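You operate a simulated robot arm through the tools that you are given. There is no shell and no other tool. Be economical: measure what you need, move in short steps, check, and stop when the job is done.

You run a simulated robot arm. Do the job below in one go: nothing can be reset, and whatever is moved stays where it is left.

Task
Feed 2 tomatoes from filler W27 into the carton between the fillers.
Fine: slide the carton onto the tray, push the tray in, work the lever, pull the tray out and send the pocket rack back.

The check looks at the end state, three seconds after you hand in, the way a careful person would. Anything else that was tipped, shoved, dropped, spilled or broken makes it a failure.

Robot
A 6-joint arm with a two-finger parallel gripper on a trunk, on a base that drives. Base frame: it is fixed to the floor where the robot stands at the start and does not move with it; the origin is under the middle of the robot, x ahead of it, y to its left, z up; the surface under the hand at the start is at about z = 74. Readings come in cm, rad, newtons and seconds.
With the tool pointing down near the work surface it reaches from about 30 to 70 cm from the robot's upright axis, wherever it stands. Its first joint turns from -2.897 to 2.897 rad. Places, roughly: feed slider [70, 0, 90]; left filler tray [50, 60, 70]; top of the left filler tray [50, 60, 70]. Payload 4.1 kg.
Tool frame: the origin (TCP) lies between the finger pads and is the grasp point; the fingertips stand 2.3 cm ahead of it; z points along the fingers, y is the line along which they close. The gripper opens to 9.4 cm. The fingers are 3.8 cm wide and 1 cm thick; the gripper's body (5.4 by 9.6 cm) begins 3.9 cm behind the TCP.
Orientation is that of the tool frame in the base frame, as [roll, pitch, yaw] about the fixed x, y, z axes, in that order (R = Rz(yaw) Ry(pitch) Rx(roll)). With the fingers straight down and closing along the base's y, the tool's x points along the base's -x, its y along +y and its z along -z.

Tools
- The arm moves only by the tool servo_tool. Its argument "targets" is a list of rows, each an object of numbers (a shift or turn left out is 0, a gripper value left out holds the last): "dx", "dy", "dz": the shift along the base's x, y, z in units of 50 mm (1.0 is 50 mm); "ax", "ay", "az": the turn, a rotation vector about the base's x, y, z in units of 8 degrees (1.0 is 8 degrees); "gripper": the closure, from 0 (fully open) to 1 (shut). In form: [{"dx": .., "dy": .., "dz": .., "ax": .., "ay": .., "az": .., "gripper": ..}, ...]. A call has 1 to 12 rows; each row shifts and turns the commanded pose from where the row before left it. A call with a number of a shift or a turn outside -1 to 1 is refused whole. A row lasts 0.2 s, in which the tool goes at most 5 cm and 0.15 rad; a call with a longer step from one row to the next is refused whole, and so is a gripper value outside its range. Where a pose cannot be reached the arm comes as near as it can. A force on the tool above 90 N (or 10 N above the force at the start of the call, whichever is more), or a blocked arm, ends the call early, and 0.2 s more pass. The fingers move at their own pace (about 4.5 cm/s each) and stop on an object; they squeeze with about 22 N. The grip force told is the motor's: it shows also when the fingers shut on nothing. Time passes only in rows, and 0.2 s behind the last, so rows that do not move let the fingers close. The reply holds the time, the measured pose of the TCP, the force on the tool along the base axes, the opening and the grip force, in the units named above and with some noise, with the torque about the TCP (base axes, N m) and any sound that the robot's microphone picked up.
- Cameras (640 x 400 px; columns grow to the right, rows downward): "scene" is now at [2.17, 15.9, 153.86]; the picture's right is [-0.06, -1.00, 0.00], its down [-0.68, 0.04, -0.74] and it looks along [0.73, -0.05, -0.68] (base axes); focal length 262 px, centre (320, 200). "wrist" rides on the gripper at [8.6, 1.6, -7.4] in the tool frame; the picture's right is [-0.18, 0.98, 0.00], its down [-0.58, -0.11, -0.81] and it looks along [-0.79, -0.15, 0.59] (tool axes); focal length 243 px, centre (320, 200). There is no depth. A picture from a camera that has moved, and an enlarged one, comes with that camera's place and axes in the base frame and with its lens.
- capture(camera): a new picture of that camera. No time passes.
- slide_trunk(by): slides the trunk up (or, below 0, down) by that many cm; the arm and the scene camera ride with it, the base frame stays. It gives what a move gives, with no picture.
- steer(legs): drives the robot by 1 to 6 legs, each [ahead, turn to the left] in cm and rad, along the robot's own axes; the way and the turn of a leg run together, so that a leg with both is an arc; at most 150 cm and 3.142 rad a leg. The arm and the cameras ride along, it lands a little off, and it stops where it bumps. It gives what a move gives.
- turn_head(pan, tilt): turns the head with the scene camera to pan (to the left, within 2.705 rad either way) and tilt (down, from -0.506 to 1.204), counted from straight ahead of the robot. It gives what a move gives.
- enlarge(camera, box): a new picture of the part [left, top, right, bottom] of that camera's present view, enlarged. No time passes.
- close_job(): hands the job in; it is judged then, once.

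Work in short steps. Places have to be worked out from the pictures, the camera data and where the tool is seen: move nearer, look again, correct. Check each grasp and each placing, and mend what went wrong. You have 120 turns and 90 pictures in all, those below and enlarged ones among them. Open the gripper and draw the arm clear of the work before you hand the job in, unless the task says otherwise; then end with one line.

The tools are called after "Call:" as name(argument=value, ...) on one line, values as JSON. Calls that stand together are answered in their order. servo_tool: Moves the arm, as the interface text tells. Its arguments: {"type":"object","properties":{"targets":{"type":"array","items":{"type":"object","properties":{"dx":{"type":"number"},"dy":{"type":"number"},"dz":{"type":"number"},"ax":{"type":"number"},"ay":{"type":"number"},"az":{"type":"number"},"gripper":{"type":"number"}}}}},"required":["targets"]} The other tools are called the same way: slide_trunk (by) slides the trunk up or down; steer (legs) drives the base; turn_head (pan, tilt) turns the head that bears the scene camera; capture (camera) takes a picture; enlarge (camera, box) takes an enlarged picture of a part of a camera's view; close_job () hands the job in.

At the start:

```text
t: 0.0
ee_pos: [36.12, 23.02, 129.46]
orientation: [3.141, 0.0, 3.141]
contact_force: [0.5, 0.5, -0.4]
torque: [-0.04, 0.04, 0.02]
opening: 9.41
grasp_force: 0.1
trunk travel left (down, up): [-50.0, 9.0]
robot x, y, heading: [0.26, -0.13, 0.005]
head pan, tilt: [-0.065, 0.744]
```

scene: 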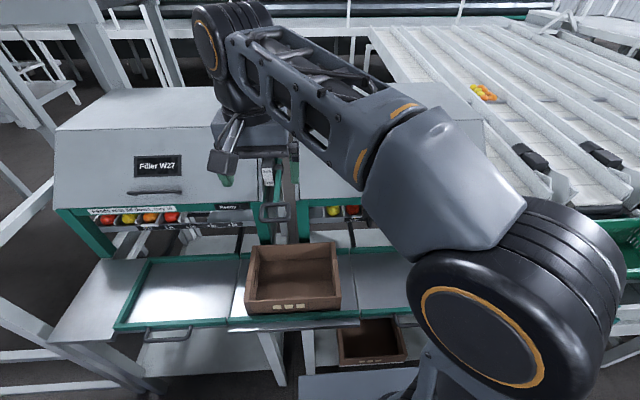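
wrist: 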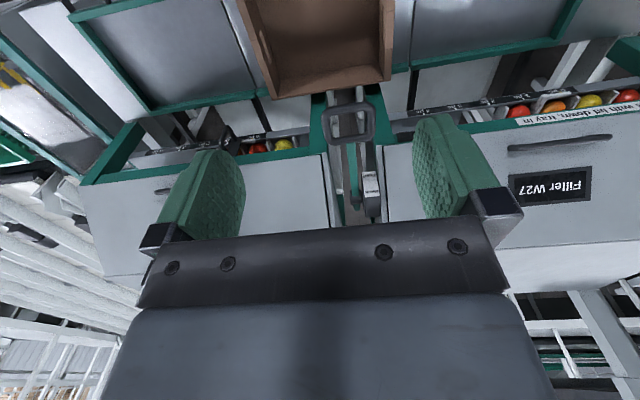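

I'll first read the labels and look closer at the filler W27 and the middle.

Call:
enlarge(camera="scene", box=[70, 140, 270, 265])

Call:
enlarge(camera="wrist", box=[320, 70, 640, 270])

Call:
enlarge(camera="scene", box=[200, 100, 420, 238])

```text
3.20 times, centred on (170, 202) of scene
camera zoom: at [2.17, 15.9, 153.86], right [-0.06, -1.0, 0.0], down [-0.68, 0.04, -0.74], along [0.73, -0.05, -0.68], focal length 838 px, centre (800, 192)
```

zoom: 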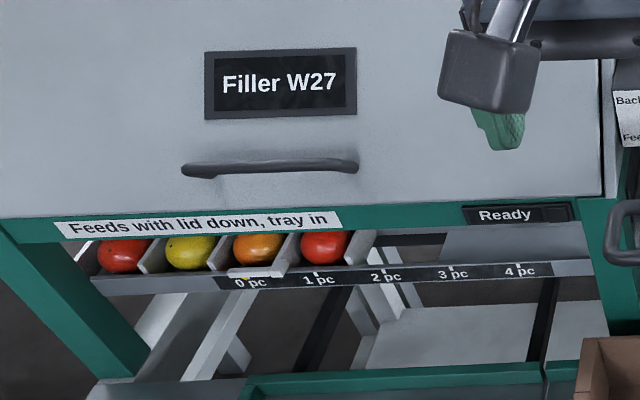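

```text
2.00 times, centred on (480, 170) of wrist
camera zoom: at [27.49, 24.54, 137.05], right [0.18, 0.98, 0.0], down [0.58, -0.11, 0.81], along [0.79, -0.15, -0.59], focal length 485 px, centre (0, 260)
```

zoom: 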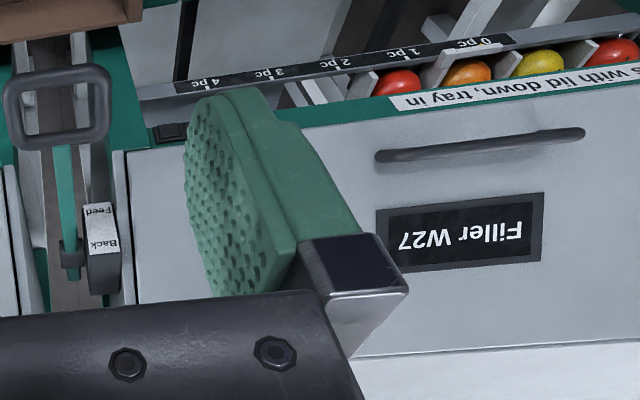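

```text
2.90 times, centred on (310, 169) of scene
camera zoom: at [2.17, 15.9, 153.86], right [-0.06, -1.0, 0.0], down [-0.68, 0.04, -0.74], along [0.73, -0.05, -0.68], focal length 759 px, centre (349, 290)
```

zoom: 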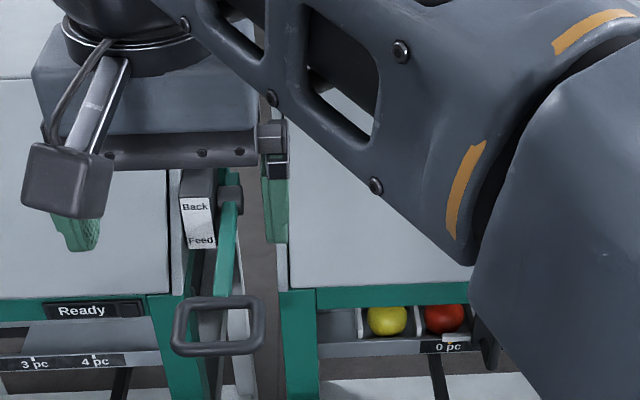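

The tray and rack layout is partly hidden by the arm. I move the hand right and back a bit, up high, to clear the view.

Call:
servo_tool(targets=[{"dy": -1, "gripper": 0}, {"dy": -1}, {"dy": -1}, {"dy": -1}, {"dy": -1}, {"dy": -1}, {"dy": -1}, {"dy": -1}, {"dy": -1}, {"dy": -1}])

Call:
turn_head(pan=0.3, tilt=0.75)

Call:
capture(camera="scene")

```text
t: 2.2
ee_pos: [36.08, -27.21, 129.37]
orientation: [3.14, -0.001, 3.141]
contact_force: [0.1, -0.6, -0.5]
torque: [-0.01, 0.02, 0.02]
opening: 9.4
grasp_force: 0.0
trunk travel left (down, up): [-50.0, 9.0]
robot x, y, heading: [0.19, -0.42, -0.004]
head pan, tilt: [-0.065, 0.744]
```

```text
t: 3.0
ee_pos: [36.11, -27.24, 129.45]
orientation: [-3.141, -0.001, 3.141]
contact_force: [-0.2, 0.3, 0.2]
torque: [0.02, -0.01, 0.01]
opening: 9.42
grasp_force: 0.1
trunk travel left (down, up): [-50.0, 9.0]
robot x, y, heading: [-0.02, -0.08, 0.003]
head pan, tilt: [0.3, 0.75]
```

```text
84 pictures are left
camera scene: at [1.79, 18.87, 153.8], right [0.29, -0.96, 0.0], down [-0.65, -0.2, -0.73], along [0.7, 0.22, -0.68], focal length 262 px, centre (320, 200)
```

scene: 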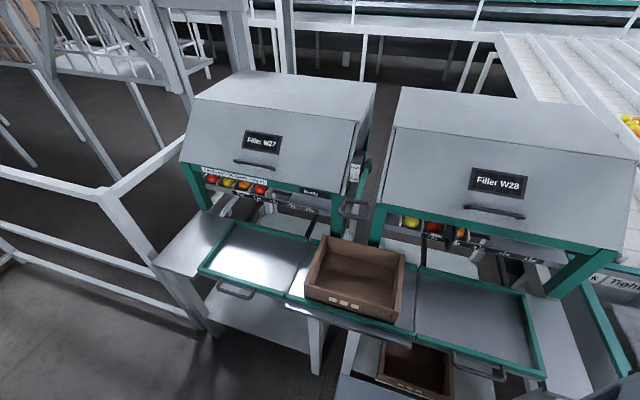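

The layout is clear now: carton on the mid plate, W27's tray to the left. I zoom in on the W27 parts.

Call:
enlarge(camera="scene", box=[180, 150, 420, 350])

Call:
enlarge(camera="scene", box=[190, 150, 390, 250])

Call:
enlarge(camera="scene", box=[330, 150, 410, 250])

```text
2.00 times, centred on (300, 250) of scene
camera zoom: at [1.79, 18.87, 153.8], right [0.29, -0.96, 0.0], down [-0.65, -0.2, -0.73], along [0.7, 0.22, -0.68], focal length 524 px, centre (360, 100)
```

zoom: 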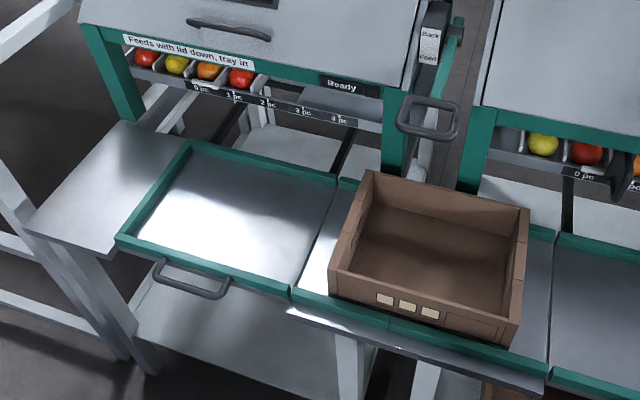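

```text
3.20 times, centred on (290, 200) of scene
camera zoom: at [1.79, 18.87, 153.8], right [0.29, -0.96, 0.0], down [-0.65, -0.2, -0.73], along [0.7, 0.22, -0.68], focal length 838 px, centre (416, 200)
```

zoom: 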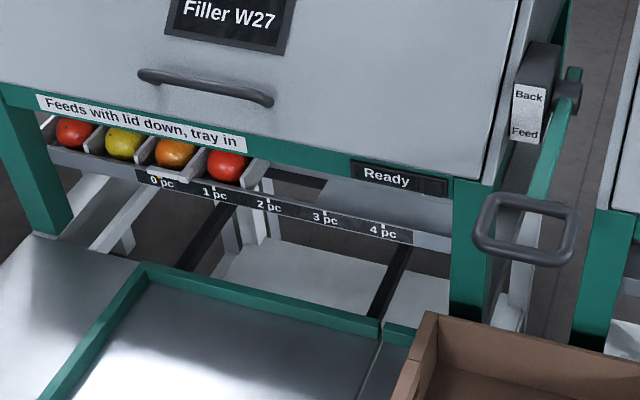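

```text
4.00 times, centred on (370, 200) of scene
camera zoom: at [1.79, 18.87, 153.8], right [0.29, -0.96, 0.0], down [-0.65, -0.2, -0.73], along [0.7, 0.22, -0.68], focal length 1047 px, centre (120, 200)
```

zoom: 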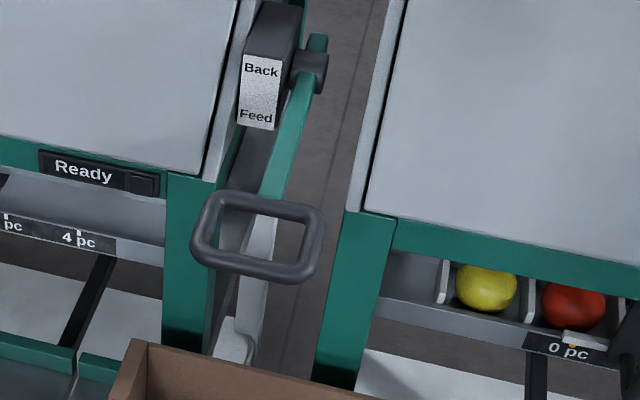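

Estimated geometry: carton x 39–58, y 6–36; left tray x 37–61, y 42–74. I'll shift the robot left about 33 cm for reach; nothing stands there on the floor at x≈0.

Call:
steer(legs=[[0, 1.5708], [33, 0], [0, -1.5708]])

Call:
turn_head(pan=0.1, tilt=0.85)

Call:
capture(camera="scene")

Call:
capture(camera="wrist")

```text
t: 12.9
ee_pos: [35.64, 5.25, 129.48]
orientation: [3.141, 0.0, 3.117]
contact_force: [-0.1, 0.6, -0.3]
torque: [0.01, 0.03, -0.03]
opening: 9.4
grasp_force: 0.1
trunk travel left (down, up): [-50.0, 9.0]
robot x, y, heading: [0.47, 32.84, -0.027]
head pan, tilt: [0.3, 0.75]
```

```text
t: 13.6
ee_pos: [35.75, 5.1, 129.35]
orientation: [-3.141, 0.0, 3.118]
contact_force: [0.0, 0.0, -0.2]
torque: [-0.02, 0.01, -0.01]
opening: 9.39
grasp_force: 0.1
trunk travel left (down, up): [-50.0, 9.0]
robot x, y, heading: [-0.04, 32.95, -0.023]
head pan, tilt: [0.099, 0.85]
```

```text
80 pictures are left
camera scene: at [2.39, 50.35, 153.01], right [0.07, -1.0, 0.0], down [-0.75, -0.06, -0.66], along [0.66, 0.05, -0.75], focal length 262 px, centre (320, 200)
```

scene: 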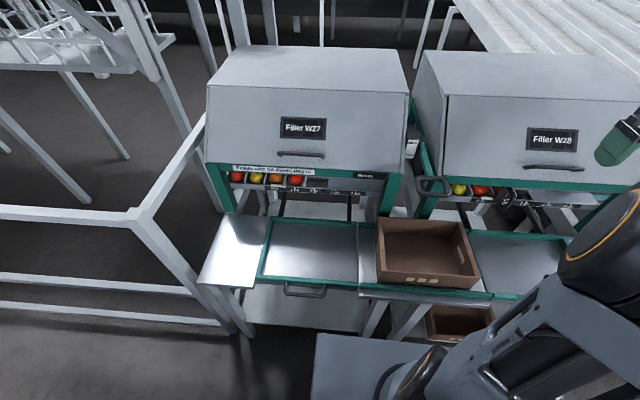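

```text
79 pictures are left
camera wrist: at [27.08, 6.96, 136.99], right [0.21, 0.98, 0.0], down [0.58, -0.12, 0.81], along [0.79, -0.17, -0.59], focal length 243 px, centre (320, 200)
```

wrist: 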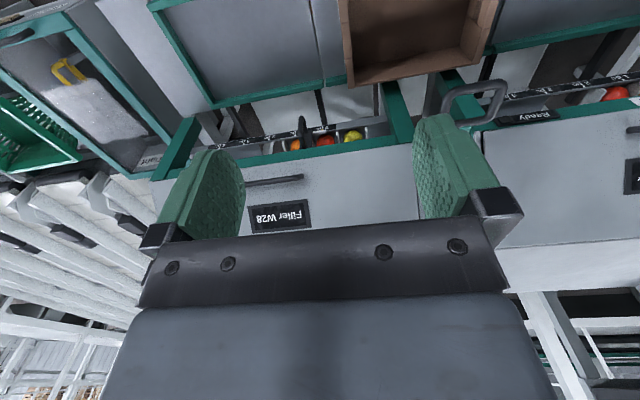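

Now a closer look at the carton and tray edges for accurate positions.

Call:
enlarge(camera="scene", box=[190, 150, 510, 350])

Call:
enlarge(camera="scene", box=[345, 120, 505, 220])

```text
2.00 times, centred on (350, 250) of scene
camera zoom: at [2.39, 50.35, 153.01], right [0.07, -1.0, 0.0], down [-0.75, -0.06, -0.66], along [0.66, 0.05, -0.75], focal length 524 px, centre (260, 100)
```

zoom: 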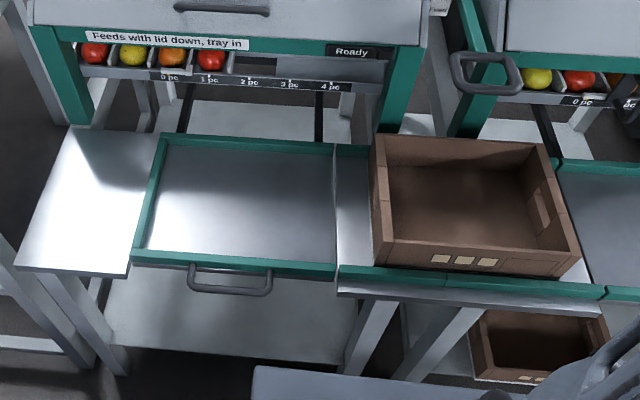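

```text
4.00 times, centred on (425, 170) of scene
camera zoom: at [2.39, 50.35, 153.01], right [0.07, -1.0, 0.0], down [-0.75, -0.06, -0.66], along [0.66, 0.05, -0.75], focal length 1047 px, centre (-100, 320)
```

zoom: 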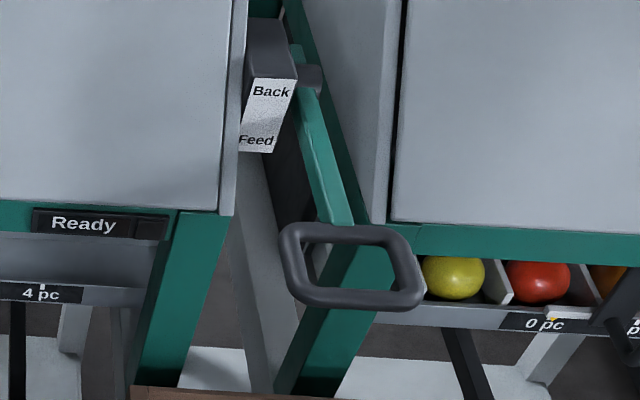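

Triangulated: lever loop of W27 at about (52, 25, 105), horizontal; carton x 38.5–58, y 6.5–35, top about z 82. I'll tilt the hand ~32° (fingers pointing forward-down) so it passes under/before the lever while dragging, then lower the trunk.

Call:
servo_tool(targets=[{"ay": -1, "az": 0.16, "dx": -0.5}, {"ay": -1, "dx": -0.5}, {"ay": -1}, {"ay": -1}])

Call:
slide_trunk(by=-36)

Call:
capture(camera="wrist")

Call:
capture(camera="scene")

```text
t: 14.6
ee_pos: [30.75, 5.28, 129.45]
orientation: [3.14, 0.561, 3.14]
contact_force: [0.0, -0.9, -1.4]
torque: [-0.01, -0.01, 0.01]
opening: 9.39
grasp_force: 0.1
trunk travel left (down, up): [-50.0, 9.0]
robot x, y, heading: [0.32, 32.94, -0.022]
head pan, tilt: [0.099, 0.85]
```

```text
t: 18.1
ee_pos: [30.66, 5.26, 93.4]
orientation: [3.139, 0.558, 3.139]
contact_force: [0.1, -0.4, -0.2]
torque: [0.01, -0.01, 0.0]
opening: 9.4
grasp_force: 0.0
trunk travel left (down, up): [-14.0, 45.0]
robot x, y, heading: [0.38, 33.21, -0.024]
head pan, tilt: [0.099, 0.85]
```

```text
76 pictures are left
camera wrist: at [19.39, 6.73, 95.27], right [0.16, 0.98, 0.1], down [0.07, -0.11, 0.99], along [0.99, -0.15, -0.08], focal length 243 px, centre (320, 200)
```

wrist: 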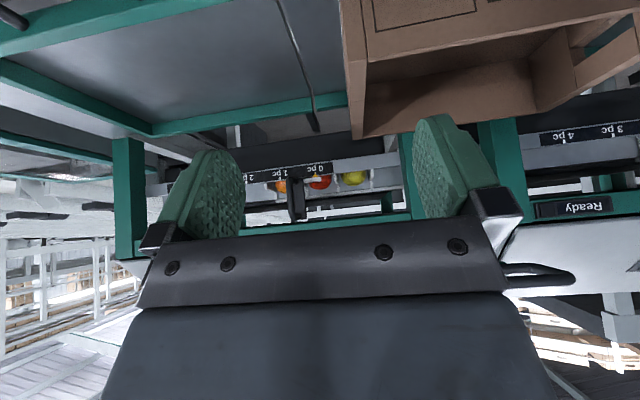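

```text
75 pictures are left
camera scene: at [2.39, 50.35, 117.01], right [0.07, -1.0, 0.0], down [-0.75, -0.06, -0.66], along [0.66, 0.05, -0.75], focal length 262 px, centre (320, 200)
```

scene: 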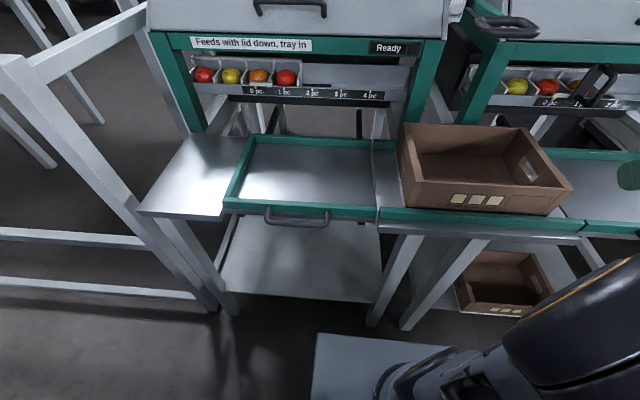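

Refined carton: right wall outer y≈7.2, top z≈83.5. I move above the right wall and check with the wrist camera.

Call:
servo_tool(targets=[{"dx": 0.67, "dy": 0.13}, {"dx": 0.67, "dy": 0.13}, {"dx": 0.67, "dy": 0.12}, {"dx": 0.67, "dy": 0.12}, {"dz": -0.5}, {"dz": -0.3}])

Call:
capture(camera="wrist")

Call:
capture(camera="scene")

```text
t: 19.5
ee_pos: [44.1, 7.62, 89.42]
orientation: [3.141, 0.559, 3.141]
contact_force: [-0.6, -0.5, 0.5]
torque: [0.03, -0.01, -0.02]
opening: 9.39
grasp_force: 0.0
trunk travel left (down, up): [-14.0, 45.0]
robot x, y, heading: [0.32, 32.91, -0.023]
head pan, tilt: [0.099, 0.85]
```

```text
74 pictures are left
camera wrist: at [32.75, 9.17, 91.28], right [0.16, 0.98, 0.1], down [0.07, -0.11, 0.99], along [0.99, -0.15, -0.08], focal length 243 px, centre (320, 200)
```

wrist: 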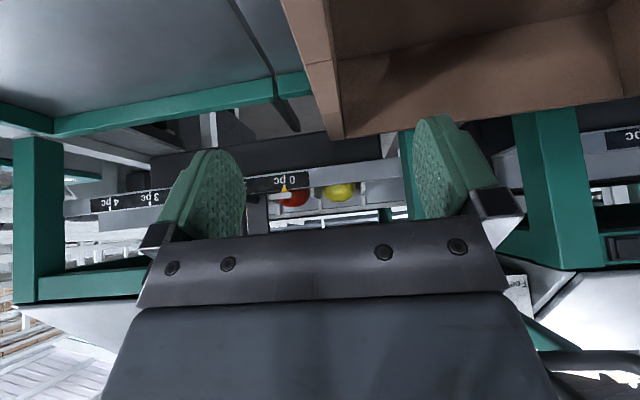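

```text
73 pictures are left
camera scene: at [2.38, 50.35, 117.0], right [0.07, -1.0, 0.0], down [-0.75, -0.06, -0.66], along [0.66, 0.05, -0.75], focal length 262 px, centre (320, 200)
```

scene: 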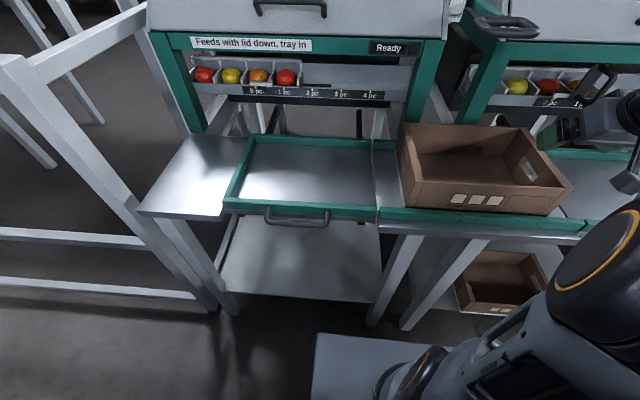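

The hand isn't where I predicted in the scene view; I enlarge to check.

Call:
enlarge(camera="scene", box=[440, 50, 640, 230])

```text
2.22 times, centred on (540, 140) of scene
camera zoom: at [2.38, 50.35, 117.0], right [0.07, -1.0, 0.0], down [-0.75, -0.06, -0.66], along [0.66, 0.05, -0.75], focal length 582 px, centre (-169, 333)
```

zoom: 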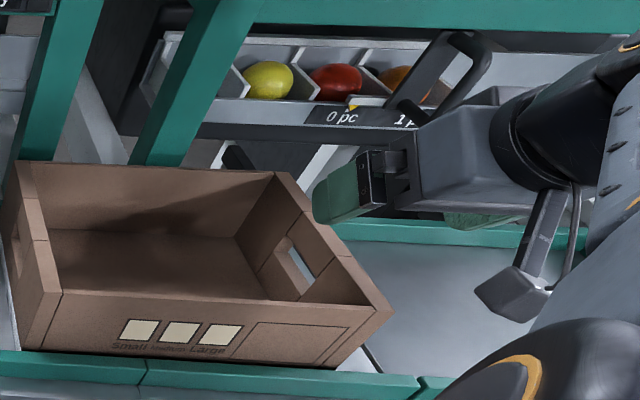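

Fingers straddle the wall as predicted. Descend and close.

Call:
servo_tool(targets=[{"dz": -0.5}, {"dz": -0.5}, {"dz": -0.45}])

Call:
enlarge(camera="scene", box=[440, 50, 640, 230])

```text
t: 20.3
ee_pos: [44.06, 7.6, 82.11]
orientation: [3.139, 0.56, 3.139]
contact_force: [-0.9, 0.1, 0.5]
torque: [0.02, -0.03, 0.01]
opening: 9.41
grasp_force: 0.1
trunk travel left (down, up): [-14.0, 45.0]
robot x, y, heading: [0.51, 32.94, -0.024]
head pan, tilt: [0.099, 0.85]
```

```text
2.22 times, centred on (540, 140) of scene
camera zoom: at [2.38, 50.35, 117.0], right [0.07, -1.0, 0.0], down [-0.75, -0.06, -0.66], along [0.66, 0.05, -0.75], focal length 582 px, centre (-169, 333)
```

zoom: 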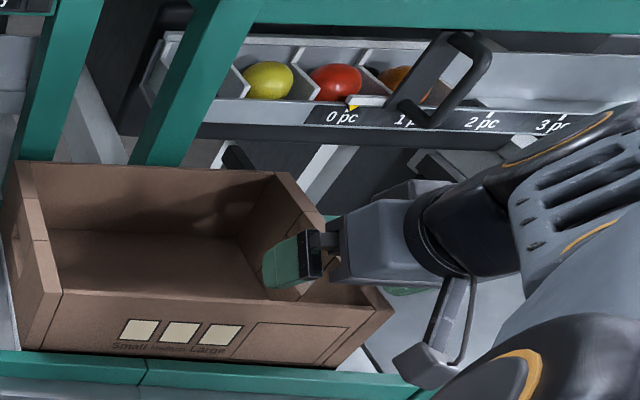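

Left finger inside, right finger outside. Close.

Call:
servo_tool(targets=[{"gripper": 1}, {"gripper": 1}, {"gripper": 1}, {"gripper": 1}, {"gripper": 1}, {"gripper": 1}])

```text
t: 21.7
ee_pos: [44.14, 7.67, 82.04]
orientation: [3.138, 0.558, 3.139]
contact_force: [0.9, 1.4, -0.3]
torque: [-0.2, -0.01, 0.03]
opening: 1.55
grasp_force: 21.9
trunk travel left (down, up): [-14.0, 45.0]
robot x, y, heading: [0.41, 33.06, -0.028]
head pan, tilt: [0.099, 0.85]
```

Wall held (1.55 cm). Drag left 25 cm gently.

Call:
servo_tool(targets=[{"dy": 0.2}, {"dy": 0.4}, {"dy": 0.5}, {"dy": 0.5}, {"dy": 0.5}, {"dy": 0.5}, {"dy": 0.5}, {"dy": 0.5}, {"dy": 0.5}, {"dy": 0.5}, {"dy": 0.3}, {"dy": 0.1}])

Call:
capture(camera="scene")

```text
t: 24.3
ee_pos: [44.15, 32.61, 82.12]
orientation: [3.14, 0.558, 3.138]
contact_force: [1.1, -0.7, -0.1]
torque: [-0.21, 0.09, 0.0]
opening: 1.58
grasp_force: 22.1
trunk travel left (down, up): [-14.0, 45.0]
robot x, y, heading: [0.17, 32.38, -0.026]
head pan, tilt: [0.099, 0.85]
```

```text
70 pictures are left
camera scene: at [2.39, 50.35, 117.0], right [0.07, -1.0, 0.0], down [-0.75, -0.06, -0.66], along [0.66, 0.05, -0.75], focal length 262 px, centre (320, 200)
```

scene: 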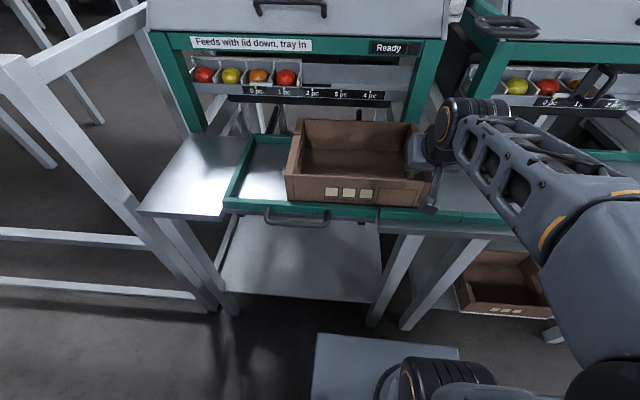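

Carton slides well. Another 9 cm, then check margins.

Call:
servo_tool(targets=[{"dy": 0.3}, {"dy": 0.4}, {"dy": 0.4}, {"dy": 0.4}, {"dy": 0.2}, {"dy": 0.1}])

Call:
enlarge(camera="scene", box=[200, 100, 460, 260])

```text
t: 25.7
ee_pos: [44.11, 41.83, 82.1]
orientation: [3.138, 0.557, 3.138]
contact_force: [0.8, -0.7, 0.6]
torque: [-0.22, 0.07, -0.02]
opening: 1.58
grasp_force: 21.6
trunk travel left (down, up): [-14.0, 45.0]
robot x, y, heading: [0.43, 32.92, -0.029]
head pan, tilt: [0.099, 0.85]
```

```text
2.46 times, centred on (330, 180) of scene
camera zoom: at [2.39, 50.35, 117.0], right [0.07, -1.0, 0.0], down [-0.75, -0.06, -0.66], along [0.66, 0.05, -0.75], focal length 644 px, centre (295, 249)
```

zoom: 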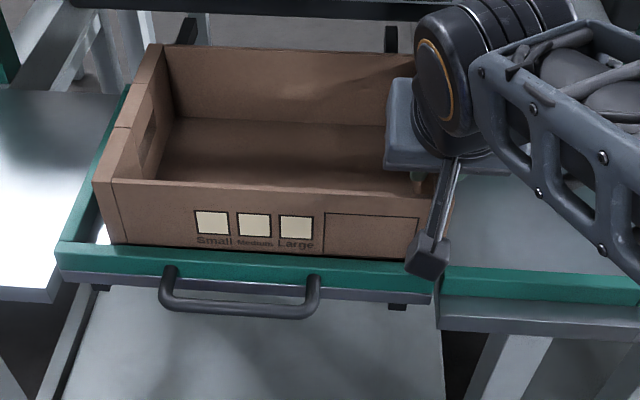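

Left gap ~1.7 cm, right ~0.7 cm; shift 0.6 cm more, then release and lift.

Call:
servo_tool(targets=[{"dy": 0.07}, {"dy": 0.06}, {"gripper": 0}, {"gripper": 0}, {"gripper": 0}, {"gripper": 0}, {"gripper": 0}, {"gripper": 0}])

Call:
servo_tool(targets=[{"dz": 0.5}, {"dz": 0.8}, {"dz": 0.8}, {"dz": 0.2, "dx": -0.5}, {"dx": -1, "dy": -0.5}, {"dx": -0.8, "dy": -1}, {"dy": -1}, {"dy": -1}, {"dy": -1}])

Call:
enlarge(camera="scene", box=[130, 0, 530, 250])

```text
t: 27.5
ee_pos: [44.05, 42.27, 82.07]
orientation: [3.137, 0.559, 3.137]
contact_force: [-0.4, -0.3, 0.5]
torque: [-0.01, -0.01, 0.01]
opening: 9.4
grasp_force: 0.0
trunk travel left (down, up): [-14.0, 45.0]
robot x, y, heading: [0.28, 32.69, -0.024]
head pan, tilt: [0.099, 0.85]
```

```text
refused: row 5 steps farther than a row can; nothing moved
```

```text
1.60 times, centred on (330, 125) of scene
camera zoom: at [2.39, 50.35, 117.0], right [0.07, -1.0, 0.0], down [-0.75, -0.06, -0.66], along [0.66, 0.05, -0.75], focal length 419 px, centre (304, 320)
```

zoom: 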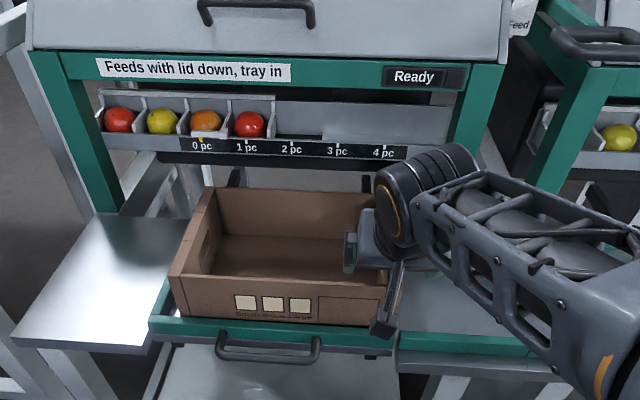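

Released. Lift, then retract back from the carton in smaller steps.

Call:
servo_tool(targets=[{"dz": 0.5}, {"dz": 0.8}, {"dz": 0.8}, {"dz": 0.2, "dx": -0.5}, {"dx": -0.9}, {"dx": -0.8, "dy": -0.4}, {"dy": -1}, {"dy": -1}, {"dy": -1}])

Call:
capture(camera="scene")

Call:
enlarge(camera="scene", box=[200, 80, 460, 240])

```text
t: 29.2
ee_pos: [33.96, 41.95, 90.6]
orientation: [-3.136, 0.455, -2.872]
contact_force: [0.1, -0.5, -1.5]
torque: [0.04, -0.01, -0.01]
opening: 9.36
grasp_force: 0.1
trunk travel left (down, up): [-14.0, 45.0]
robot x, y, heading: [0.27, 32.73, -0.031]
head pan, tilt: [0.099, 0.85]
stopped in row 8: the arm was blocked; the commanded pose is now the measured one
```

```text
67 pictures are left
camera scene: at [2.68, 50.44, 116.91], right [0.07, -1.0, 0.0], down [-0.75, -0.06, -0.66], along [0.66, 0.05, -0.75], focal length 262 px, centre (320, 200)
```

scene: 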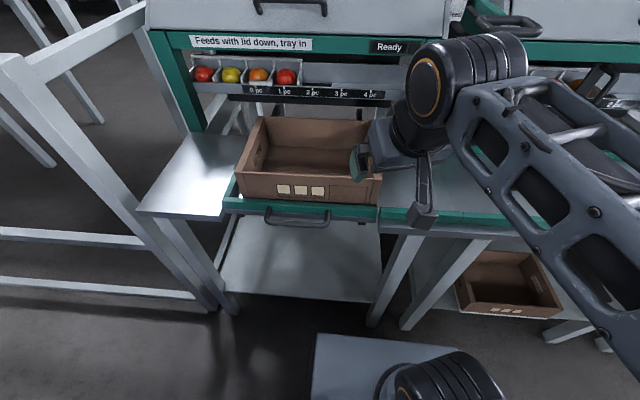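

```text
2.46 times, centred on (330, 160) of scene
camera zoom: at [2.68, 50.44, 116.91], right [0.07, -1.0, 0.0], down [-0.75, -0.06, -0.66], along [0.66, 0.05, -0.75], focal length 644 px, centre (295, 298)
```

zoom: 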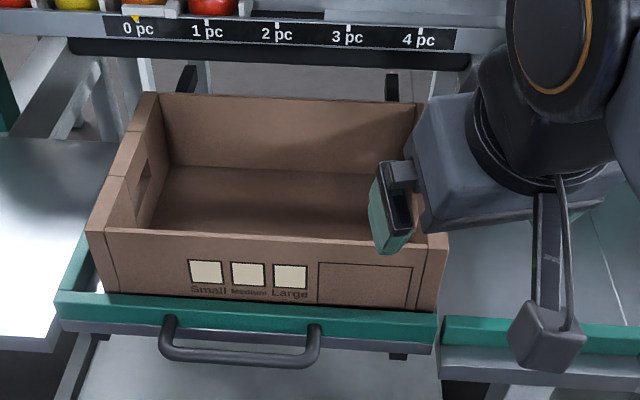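

The arm was blocked by its own reach limit when pulled too near the robot with this tilt. The carton's right edge sits barely inside the tray edge, so I restore the orientation moving forward over the right wall, regrip and nudge it ~1 cm left.

Call:
servo_tool(targets=[{"dx": 0.5, "az": -1}, {"dx": 0.5, "az": -0.94}, {"dx": 0.5, "ay": -0.74}, {"dx": 0.52, "dy": 0.06}, {}])

Call:
capture(camera="scene")

```text
t: 30.4
ee_pos: [43.83, 42.23, 90.71]
orientation: [-3.138, 0.564, 3.141]
contact_force: [1.1, 0.4, 0.3]
torque: [0.0, -0.02, -0.01]
opening: 9.37
grasp_force: 0.1
trunk travel left (down, up): [-14.0, 45.0]
robot x, y, heading: [0.21, 32.87, -0.018]
head pan, tilt: [0.099, 0.85]
```

```text
65 pictures are left
camera scene: at [2.4, 50.35, 117.0], right [0.07, -1.0, 0.0], down [-0.75, -0.06, -0.66], along [0.66, 0.05, -0.75], focal length 262 px, centre (320, 200)
```

scene: 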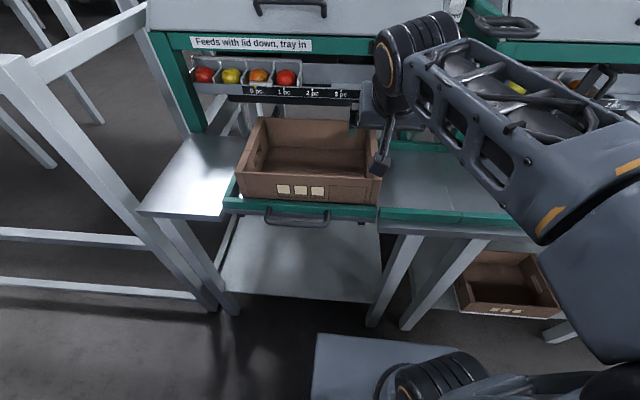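

Descend, grip, nudge 1 cm, release, lift straight back up.

Call:
servo_tool(targets=[{"dz": -0.6}, {"dz": -0.6}, {"dz": -0.5}, {"gripper": 1}, {"gripper": 1}, {"gripper": 1}, {"gripper": 1}, {"gripper": 1}, {"gripper": 1}])

Call:
servo_tool(targets=[{"dy": 0.1}, {"dy": 0.1}, {}, {"gripper": 0}, {"gripper": 0}, {"gripper": 0}, {"gripper": 0}, {"gripper": 0}, {"gripper": 0}])

Call:
servo_tool(targets=[{"dz": 0.5}, {"dz": 0.7}, {"dz": 0.7}, {"dy": -0.8}, {"dy": -0.8}, {"dy": -0.8}, {"dx": -0.5, "dy": -0.5}, {"dx": -0.3, "dy": -0.8}])

Call:
enlarge(camera="scene", box=[200, 80, 460, 240])

```text
t: 32.4
ee_pos: [43.7, 42.2, 82.36]
orientation: [-3.137, 0.564, 3.141]
contact_force: [0.5, -0.5, -1.2]
torque: [0.21, 0.0, -0.04]
opening: 1.59
grasp_force: 22.3
trunk travel left (down, up): [-14.0, 45.0]
robot x, y, heading: [0.48, 32.82, -0.027]
head pan, tilt: [0.099, 0.85]
```

```text
t: 34.4
ee_pos: [43.72, 43.13, 82.41]
orientation: [-3.138, 0.564, -3.141]
contact_force: [-0.5, 0.0, 0.4]
torque: [-0.01, 0.02, 0.02]
opening: 9.41
grasp_force: 0.0
trunk travel left (down, up): [-14.0, 45.0]
robot x, y, heading: [0.51, 32.96, -0.028]
head pan, tilt: [0.099, 0.85]
```

```text
t: 36.2
ee_pos: [39.77, 24.53, 91.98]
orientation: [-3.137, 0.565, -3.14]
contact_force: [0.8, -0.7, 1.0]
torque: [-0.03, 0.02, -0.01]
opening: 9.4
grasp_force: 0.1
trunk travel left (down, up): [-14.0, 45.0]
robot x, y, heading: [0.36, 32.95, -0.021]
head pan, tilt: [0.099, 0.85]
```

```text
2.46 times, centred on (330, 160) of scene
camera zoom: at [2.41, 50.36, 117.0], right [0.07, -1.0, 0.0], down [-0.75, -0.06, -0.66], along [0.66, 0.05, -0.75], focal length 644 px, centre (295, 298)
```

zoom: 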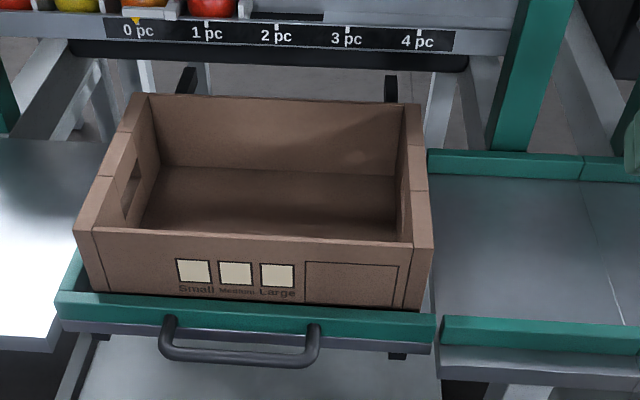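

Carton is nicely centred in the tray. Next: the tray handle bar runs along y at about (32.8, 57, 74.8). I rotate the hand 90° about its finger axis so the fingers close fore-aft, moving over to y≈57 above.

Call:
servo_tool(targets=[{"ax": -0.547, "az": 0.864, "dz": 0.2}, {"ax": -0.547, "az": 0.864, "dz": 0.2}, {"ax": -0.547, "az": 0.864, "dy": 0.6, "dz": 0.2}, {"ax": -0.547, "az": 0.864, "dy": 0.6}, {"ax": -0.547, "az": 0.864, "dy": 0.6}, {"ax": -0.547, "az": 0.864, "dy": 0.6}, {"ax": -0.547, "az": 0.864, "dy": 0.7}, {"ax": -0.547, "az": 0.864, "dy": 0.7}, {"ax": -0.547, "az": 0.864, "dy": 0.7}, {"ax": -0.547, "az": 0.864, "dy": 0.7}, {"ax": -0.547, "az": 0.864, "dy": 0.7}, {"dy": 0.6}])

Call:
capture(camera="wrist")

Call:
capture(camera="scene")

```text
t: 38.8
ee_pos: [39.67, 57.13, 94.94]
orientation: [-2.574, -0.003, -1.568]
contact_force: [0.4, -0.5, -0.3]
torque: [0.0, 0.04, 0.02]
opening: 9.39
grasp_force: 0.0
trunk travel left (down, up): [-14.0, 45.0]
robot x, y, heading: [0.59, 32.95, -0.029]
head pan, tilt: [0.099, 0.85]
```

```text
63 pictures are left
camera wrist: at [34.32, 48.52, 100.46], right [-0.83, 0.18, -0.53], down [-0.34, 0.58, 0.74], along [0.44, 0.79, -0.42], focal length 243 px, centre (320, 200)
```

wrist: 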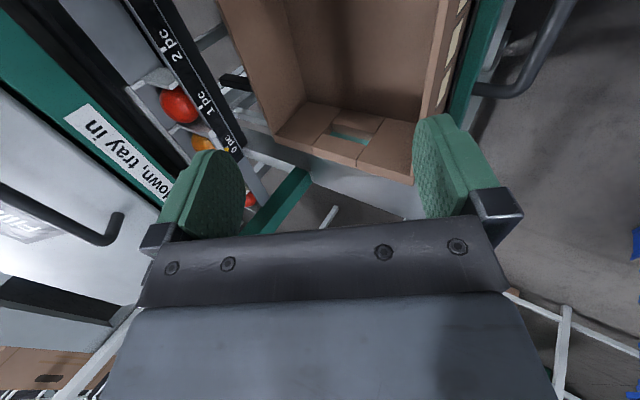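

```text
62 pictures are left
camera scene: at [2.39, 50.33, 117.01], right [0.07, -1.0, 0.0], down [-0.75, -0.06, -0.66], along [0.66, 0.05, -0.75], focal length 262 px, centre (320, 200)
```

scene: 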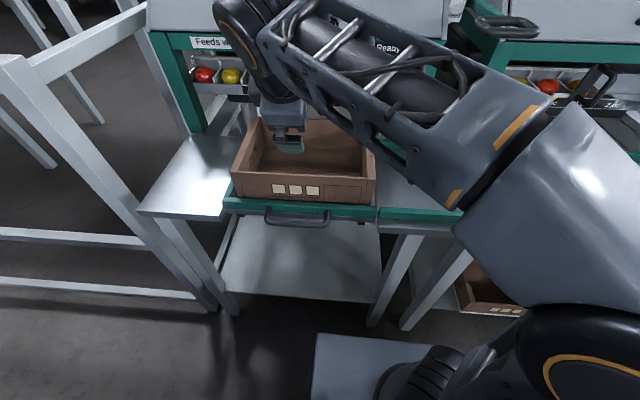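

Orientation is right. I reduce the tilt to ~15°, go back in front of the tray, half close the fingers and lower to look at the bar from the side.

Call:
servo_tool(targets=[{"dx": -0.4, "ay": 1, "gripper": 0.66}, {"dx": -0.5, "ay": 1.1}, {"dx": -0.5}, {"dz": -0.5}, {"dz": -0.5}, {"dz": -0.5}, {"dz": -0.5}, {"dz": -0.5}])

Call:
capture(camera="wrist")

Call:
enlarge(camera="scene", box=[180, 100, 440, 260])

```text
refused: 1.1 is not a number from -1 to 1
```

```text
61 pictures are left
camera wrist: at [34.32, 48.52, 100.46], right [-0.83, 0.18, -0.53], down [-0.34, 0.58, 0.74], along [0.44, 0.79, -0.42], focal length 243 px, centre (320, 200)
```

wrist: 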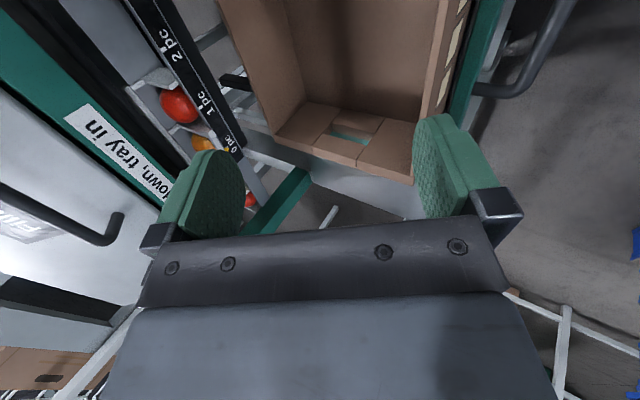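

```text
2.46 times, centred on (310, 180) of scene
camera zoom: at [2.39, 50.33, 117.01], right [0.07, -1.0, 0.0], down [-0.75, -0.06, -0.66], along [0.66, 0.05, -0.75], focal length 644 px, centre (345, 249)
```

zoom: 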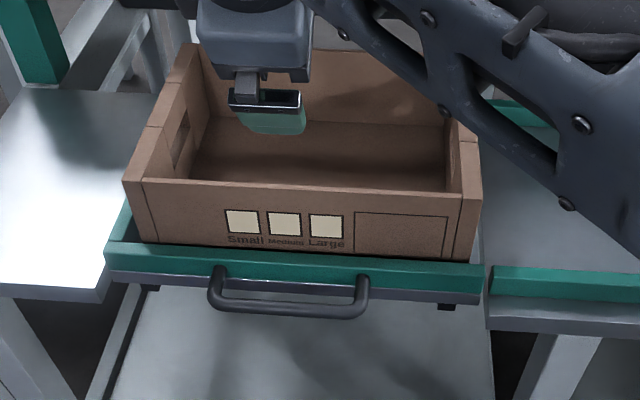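

Resend within limits.

Call:
servo_tool(targets=[{"dx": -0.4, "ay": 1, "gripper": 0.66}, {"dx": -0.5, "ay": 1}, {"dx": -0.5}, {"dz": -0.5}, {"dz": -0.5}, {"dz": -0.5}, {"dz": -0.5}, {"dz": -0.5}])

Call:
capture(camera="wrist")

Call:
enlarge(camera="scene", box=[180, 100, 440, 260])

```text
t: 40.6
ee_pos: [32.73, 57.03, 82.25]
orientation: [-2.851, -0.001, -1.57]
contact_force: [-1.4, 0.1, -0.3]
torque: [0.01, -0.01, 0.03]
opening: 3.21
grasp_force: 0.0
trunk travel left (down, up): [-14.0, 45.0]
robot x, y, heading: [0.41, 32.69, -0.025]
head pan, tilt: [0.099, 0.85]
```

```text
59 pictures are left
camera wrist: at [29.09, 48.45, 89.08], right [-0.94, 0.18, -0.28], down [-0.13, 0.58, 0.8], along [0.31, 0.79, -0.52], focal length 243 px, centre (320, 200)
```

wrist: 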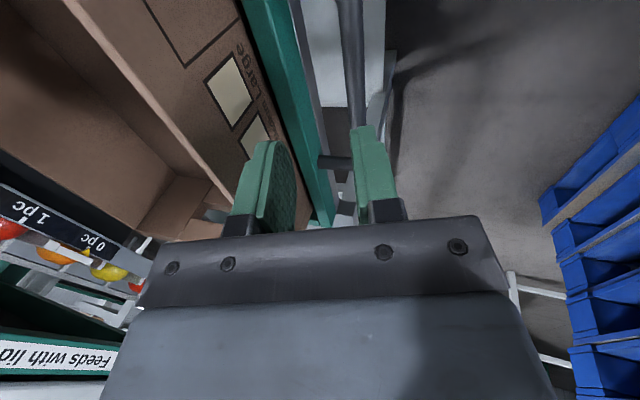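

```text
2.46 times, centred on (310, 180) of scene
camera zoom: at [2.39, 50.35, 117.0], right [0.07, -1.0, 0.0], down [-0.75, -0.06, -0.66], along [0.66, 0.05, -0.75], focal length 644 px, centre (345, 249)
```

zoom: 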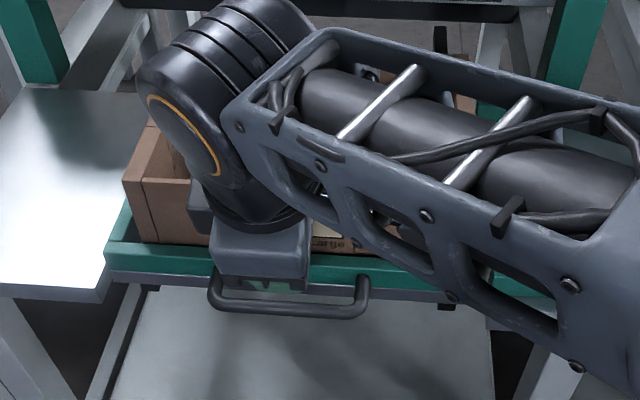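

Bar seen at x≈32.6, tray front at ≈35.2. Gap is small, so I reduce tilt to ~8° and opening to ~2.3 cm, and descend partway.

Call:
servo_tool(targets=[{"ay": 1, "gripper": 0.755}, {"dz": -0.3}, {"dz": -0.3}, {"dz": -0.2}])

Call:
capture(camera="wrist")

```text
t: 41.6
ee_pos: [32.75, 57.17, 78.26]
orientation: [-2.991, 0.001, -1.571]
contact_force: [0.5, 0.2, -0.4]
torque: [0.03, -0.01, 0.01]
opening: 2.32
grasp_force: 0.0
trunk travel left (down, up): [-14.0, 45.0]
robot x, y, heading: [0.11, 32.63, -0.028]
head pan, tilt: [0.099, 0.85]
```

```text
57 pictures are left
camera wrist: at [30.04, 48.42, 85.61], right [-0.97, 0.18, -0.15], down [-0.01, 0.58, 0.81], along [0.23, 0.79, -0.56], focal length 243 px, centre (320, 200)
```

wrist: 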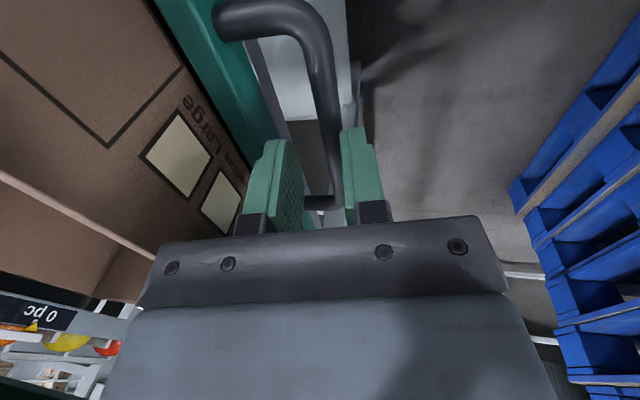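

Bar at x≈32.8 is between the fingertips. Descend 3 cm and close.

Call:
servo_tool(targets=[{"dz": -0.2}, {"dz": -0.2}, {"dz": -0.22}])

Call:
capture(camera="wrist")

```text
t: 42.4
ee_pos: [32.78, 57.13, 75.18]
orientation: [-2.991, -0.003, -1.57]
contact_force: [0.1, 0.3, 0.3]
torque: [0.0, 0.03, 0.02]
opening: 2.28
grasp_force: 0.0
trunk travel left (down, up): [-14.0, 45.0]
robot x, y, heading: [0.38, 32.9, -0.026]
head pan, tilt: [0.099, 0.85]
```

```text
56 pictures are left
camera wrist: at [30.03, 48.46, 82.51], right [-0.97, 0.18, -0.15], down [-0.01, 0.58, 0.81], along [0.23, 0.79, -0.56], focal length 243 px, centre (320, 200)
```

wrist: 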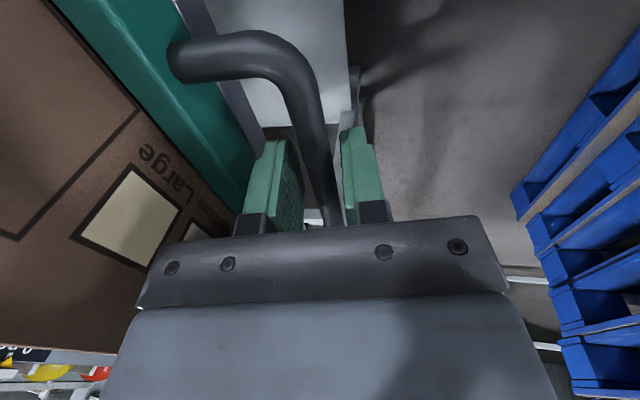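

The bar is between the fingers. Close, then check.

Call:
servo_tool(targets=[{"gripper": 1}, {"gripper": 1}, {"gripper": 1}])

```text
t: 43.2
ee_pos: [32.81, 57.13, 75.18]
orientation: [-2.991, -0.002, -1.571]
contact_force: [-1.6, 0.3, -5.4]
torque: [0.15, 0.03, -1.35]
opening: 1.17
grasp_force: 45.7
trunk travel left (down, up): [-14.0, 45.0]
robot x, y, heading: [0.31, 32.78, -0.027]
head pan, tilt: [0.099, 0.85]
```

Bar gripped. Push the tray in 15 cm and watch force.

Call:
servo_tool(targets=[{"dx": 0.15}, {"dx": 0.25}, {"dx": 0.3}, {"dx": 0.3}, {"dx": 0.3}, {"dx": 0.3}, {"dx": 0.3}, {"dx": 0.3}, {"dx": 0.3}, {"dx": 0.3}, {"dx": 0.2}])

Call:
capture(camera="scene")

Call:
capture(camera="wrist")

```text
t: 45.6
ee_pos: [47.84, 57.06, 75.25]
orientation: [-2.992, -0.002, -1.571]
contact_force: [0.9, -8.1, -10.3]
torque: [-0.26, 0.05, -1.58]
opening: 1.19
grasp_force: 44.9
trunk travel left (down, up): [-14.0, 45.0]
robot x, y, heading: [0.66, 32.91, -0.028]
head pan, tilt: [0.099, 0.85]
```

```text
55 pictures are left
camera scene: at [2.47, 50.31, 117.0], right [0.07, -1.0, 0.0], down [-0.75, -0.06, -0.66], along [0.66, 0.05, -0.75], focal length 262 px, centre (320, 200)
```

scene: 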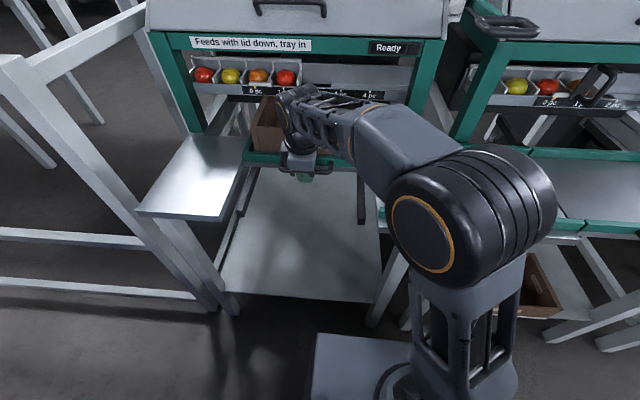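

```text
54 pictures are left
camera wrist: at [45.11, 48.36, 82.49], right [-0.97, 0.18, -0.15], down [-0.01, 0.58, 0.81], along [0.24, 0.79, -0.56], focal length 243 px, centre (320, 200)
```

wrist: 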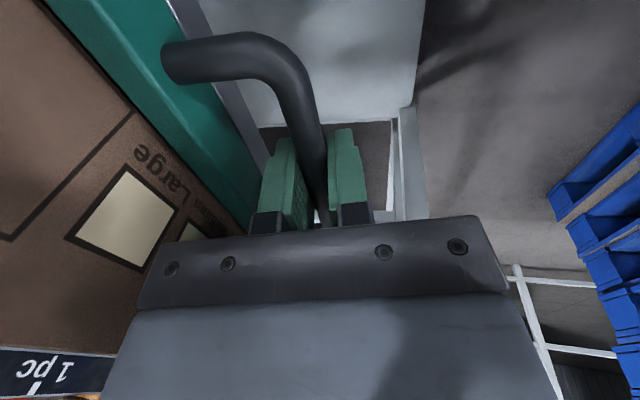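

Tray slides freely. Continue 7 cm.

Call:
servo_tool(targets=[{"dx": 0.2}, {"dx": 0.2}, {"dx": 0.2}, {"dx": 0.2}, {"dx": 0.2}, {"dx": 0.2}, {"dx": 0.2}])

Call:
capture(camera="scene")

Call:
capture(camera="wrist")

```text
t: 47.2
ee_pos: [54.46, 57.0, 75.21]
orientation: [-3.0, -0.002, -1.571]
contact_force: [-23.0, -23.3, -12.6]
torque: [0.87, 0.01, -1.29]
opening: 1.17
grasp_force: 45.4
trunk travel left (down, up): [-14.0, 45.0]
robot x, y, heading: [0.11, 32.83, -0.027]
head pan, tilt: [0.099, 0.85]
```

```text
53 pictures are left
camera scene: at [2.27, 50.18, 117.03], right [0.07, -1.0, 0.0], down [-0.75, -0.06, -0.66], along [0.66, 0.05, -0.75], focal length 262 px, centre (320, 200)
```

scene: 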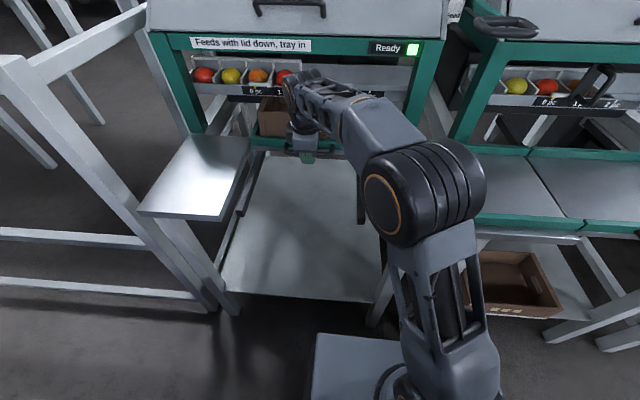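

```text
52 pictures are left
camera wrist: at [51.81, 48.32, 82.51], right [-0.97, 0.18, -0.14], down [-0.01, 0.58, 0.81], along [0.23, 0.79, -0.57], focal length 243 px, centre (320, 200)
```

wrist: 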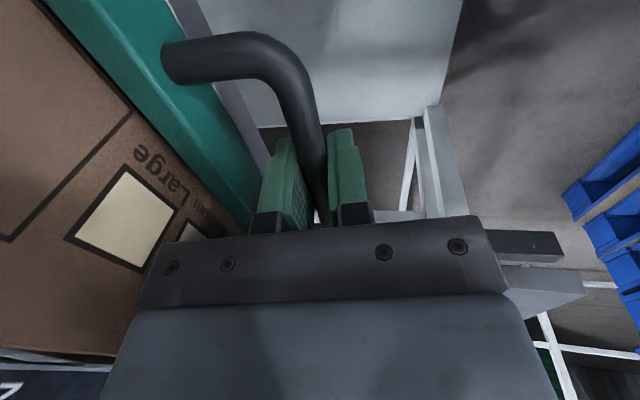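

The Ready lamp turned green and force shows the tray at its stop. Release slightly, lift, and back off.

Call:
servo_tool(targets=[{"dx": -0.02, "gripper": 0.75}, {"gripper": 0.75}, {"gripper": 0.75}, {"dz": 0.3}, {"dz": 0.4}, {"dz": 0.5}, {"dx": -0.5}, {"dx": -0.7, "dz": 0.4}, {"dx": -0.7, "dz": 0.7}, {"dz": 0.9}, {"dz": 0.9}])

Call:
capture(camera="scene")

```text
t: 49.6
ee_pos: [44.96, 57.09, 95.81]
orientation: [-2.992, -0.001, -1.572]
contact_force: [-0.9, -0.9, 0.5]
torque: [0.01, -0.02, 0.01]
opening: 2.34
grasp_force: 0.1
trunk travel left (down, up): [-14.0, 45.0]
robot x, y, heading: [0.13, 32.63, -0.026]
head pan, tilt: [0.099, 0.85]
```

```text
51 pictures are left
camera scene: at [2.4, 50.34, 117.0], right [0.07, -1.0, 0.0], down [-0.75, -0.06, -0.66], along [0.66, 0.05, -0.75], focal length 262 px, centre (320, 200)
```

scene: 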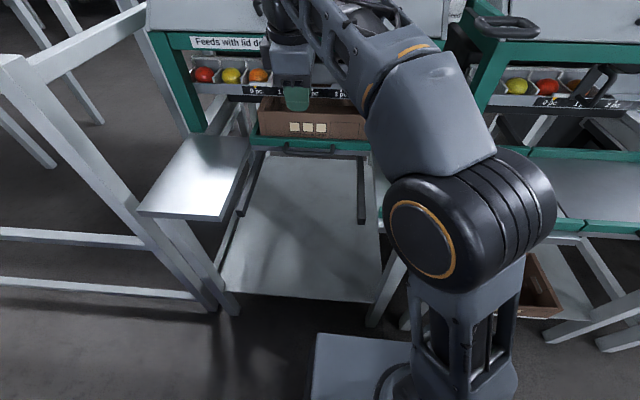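

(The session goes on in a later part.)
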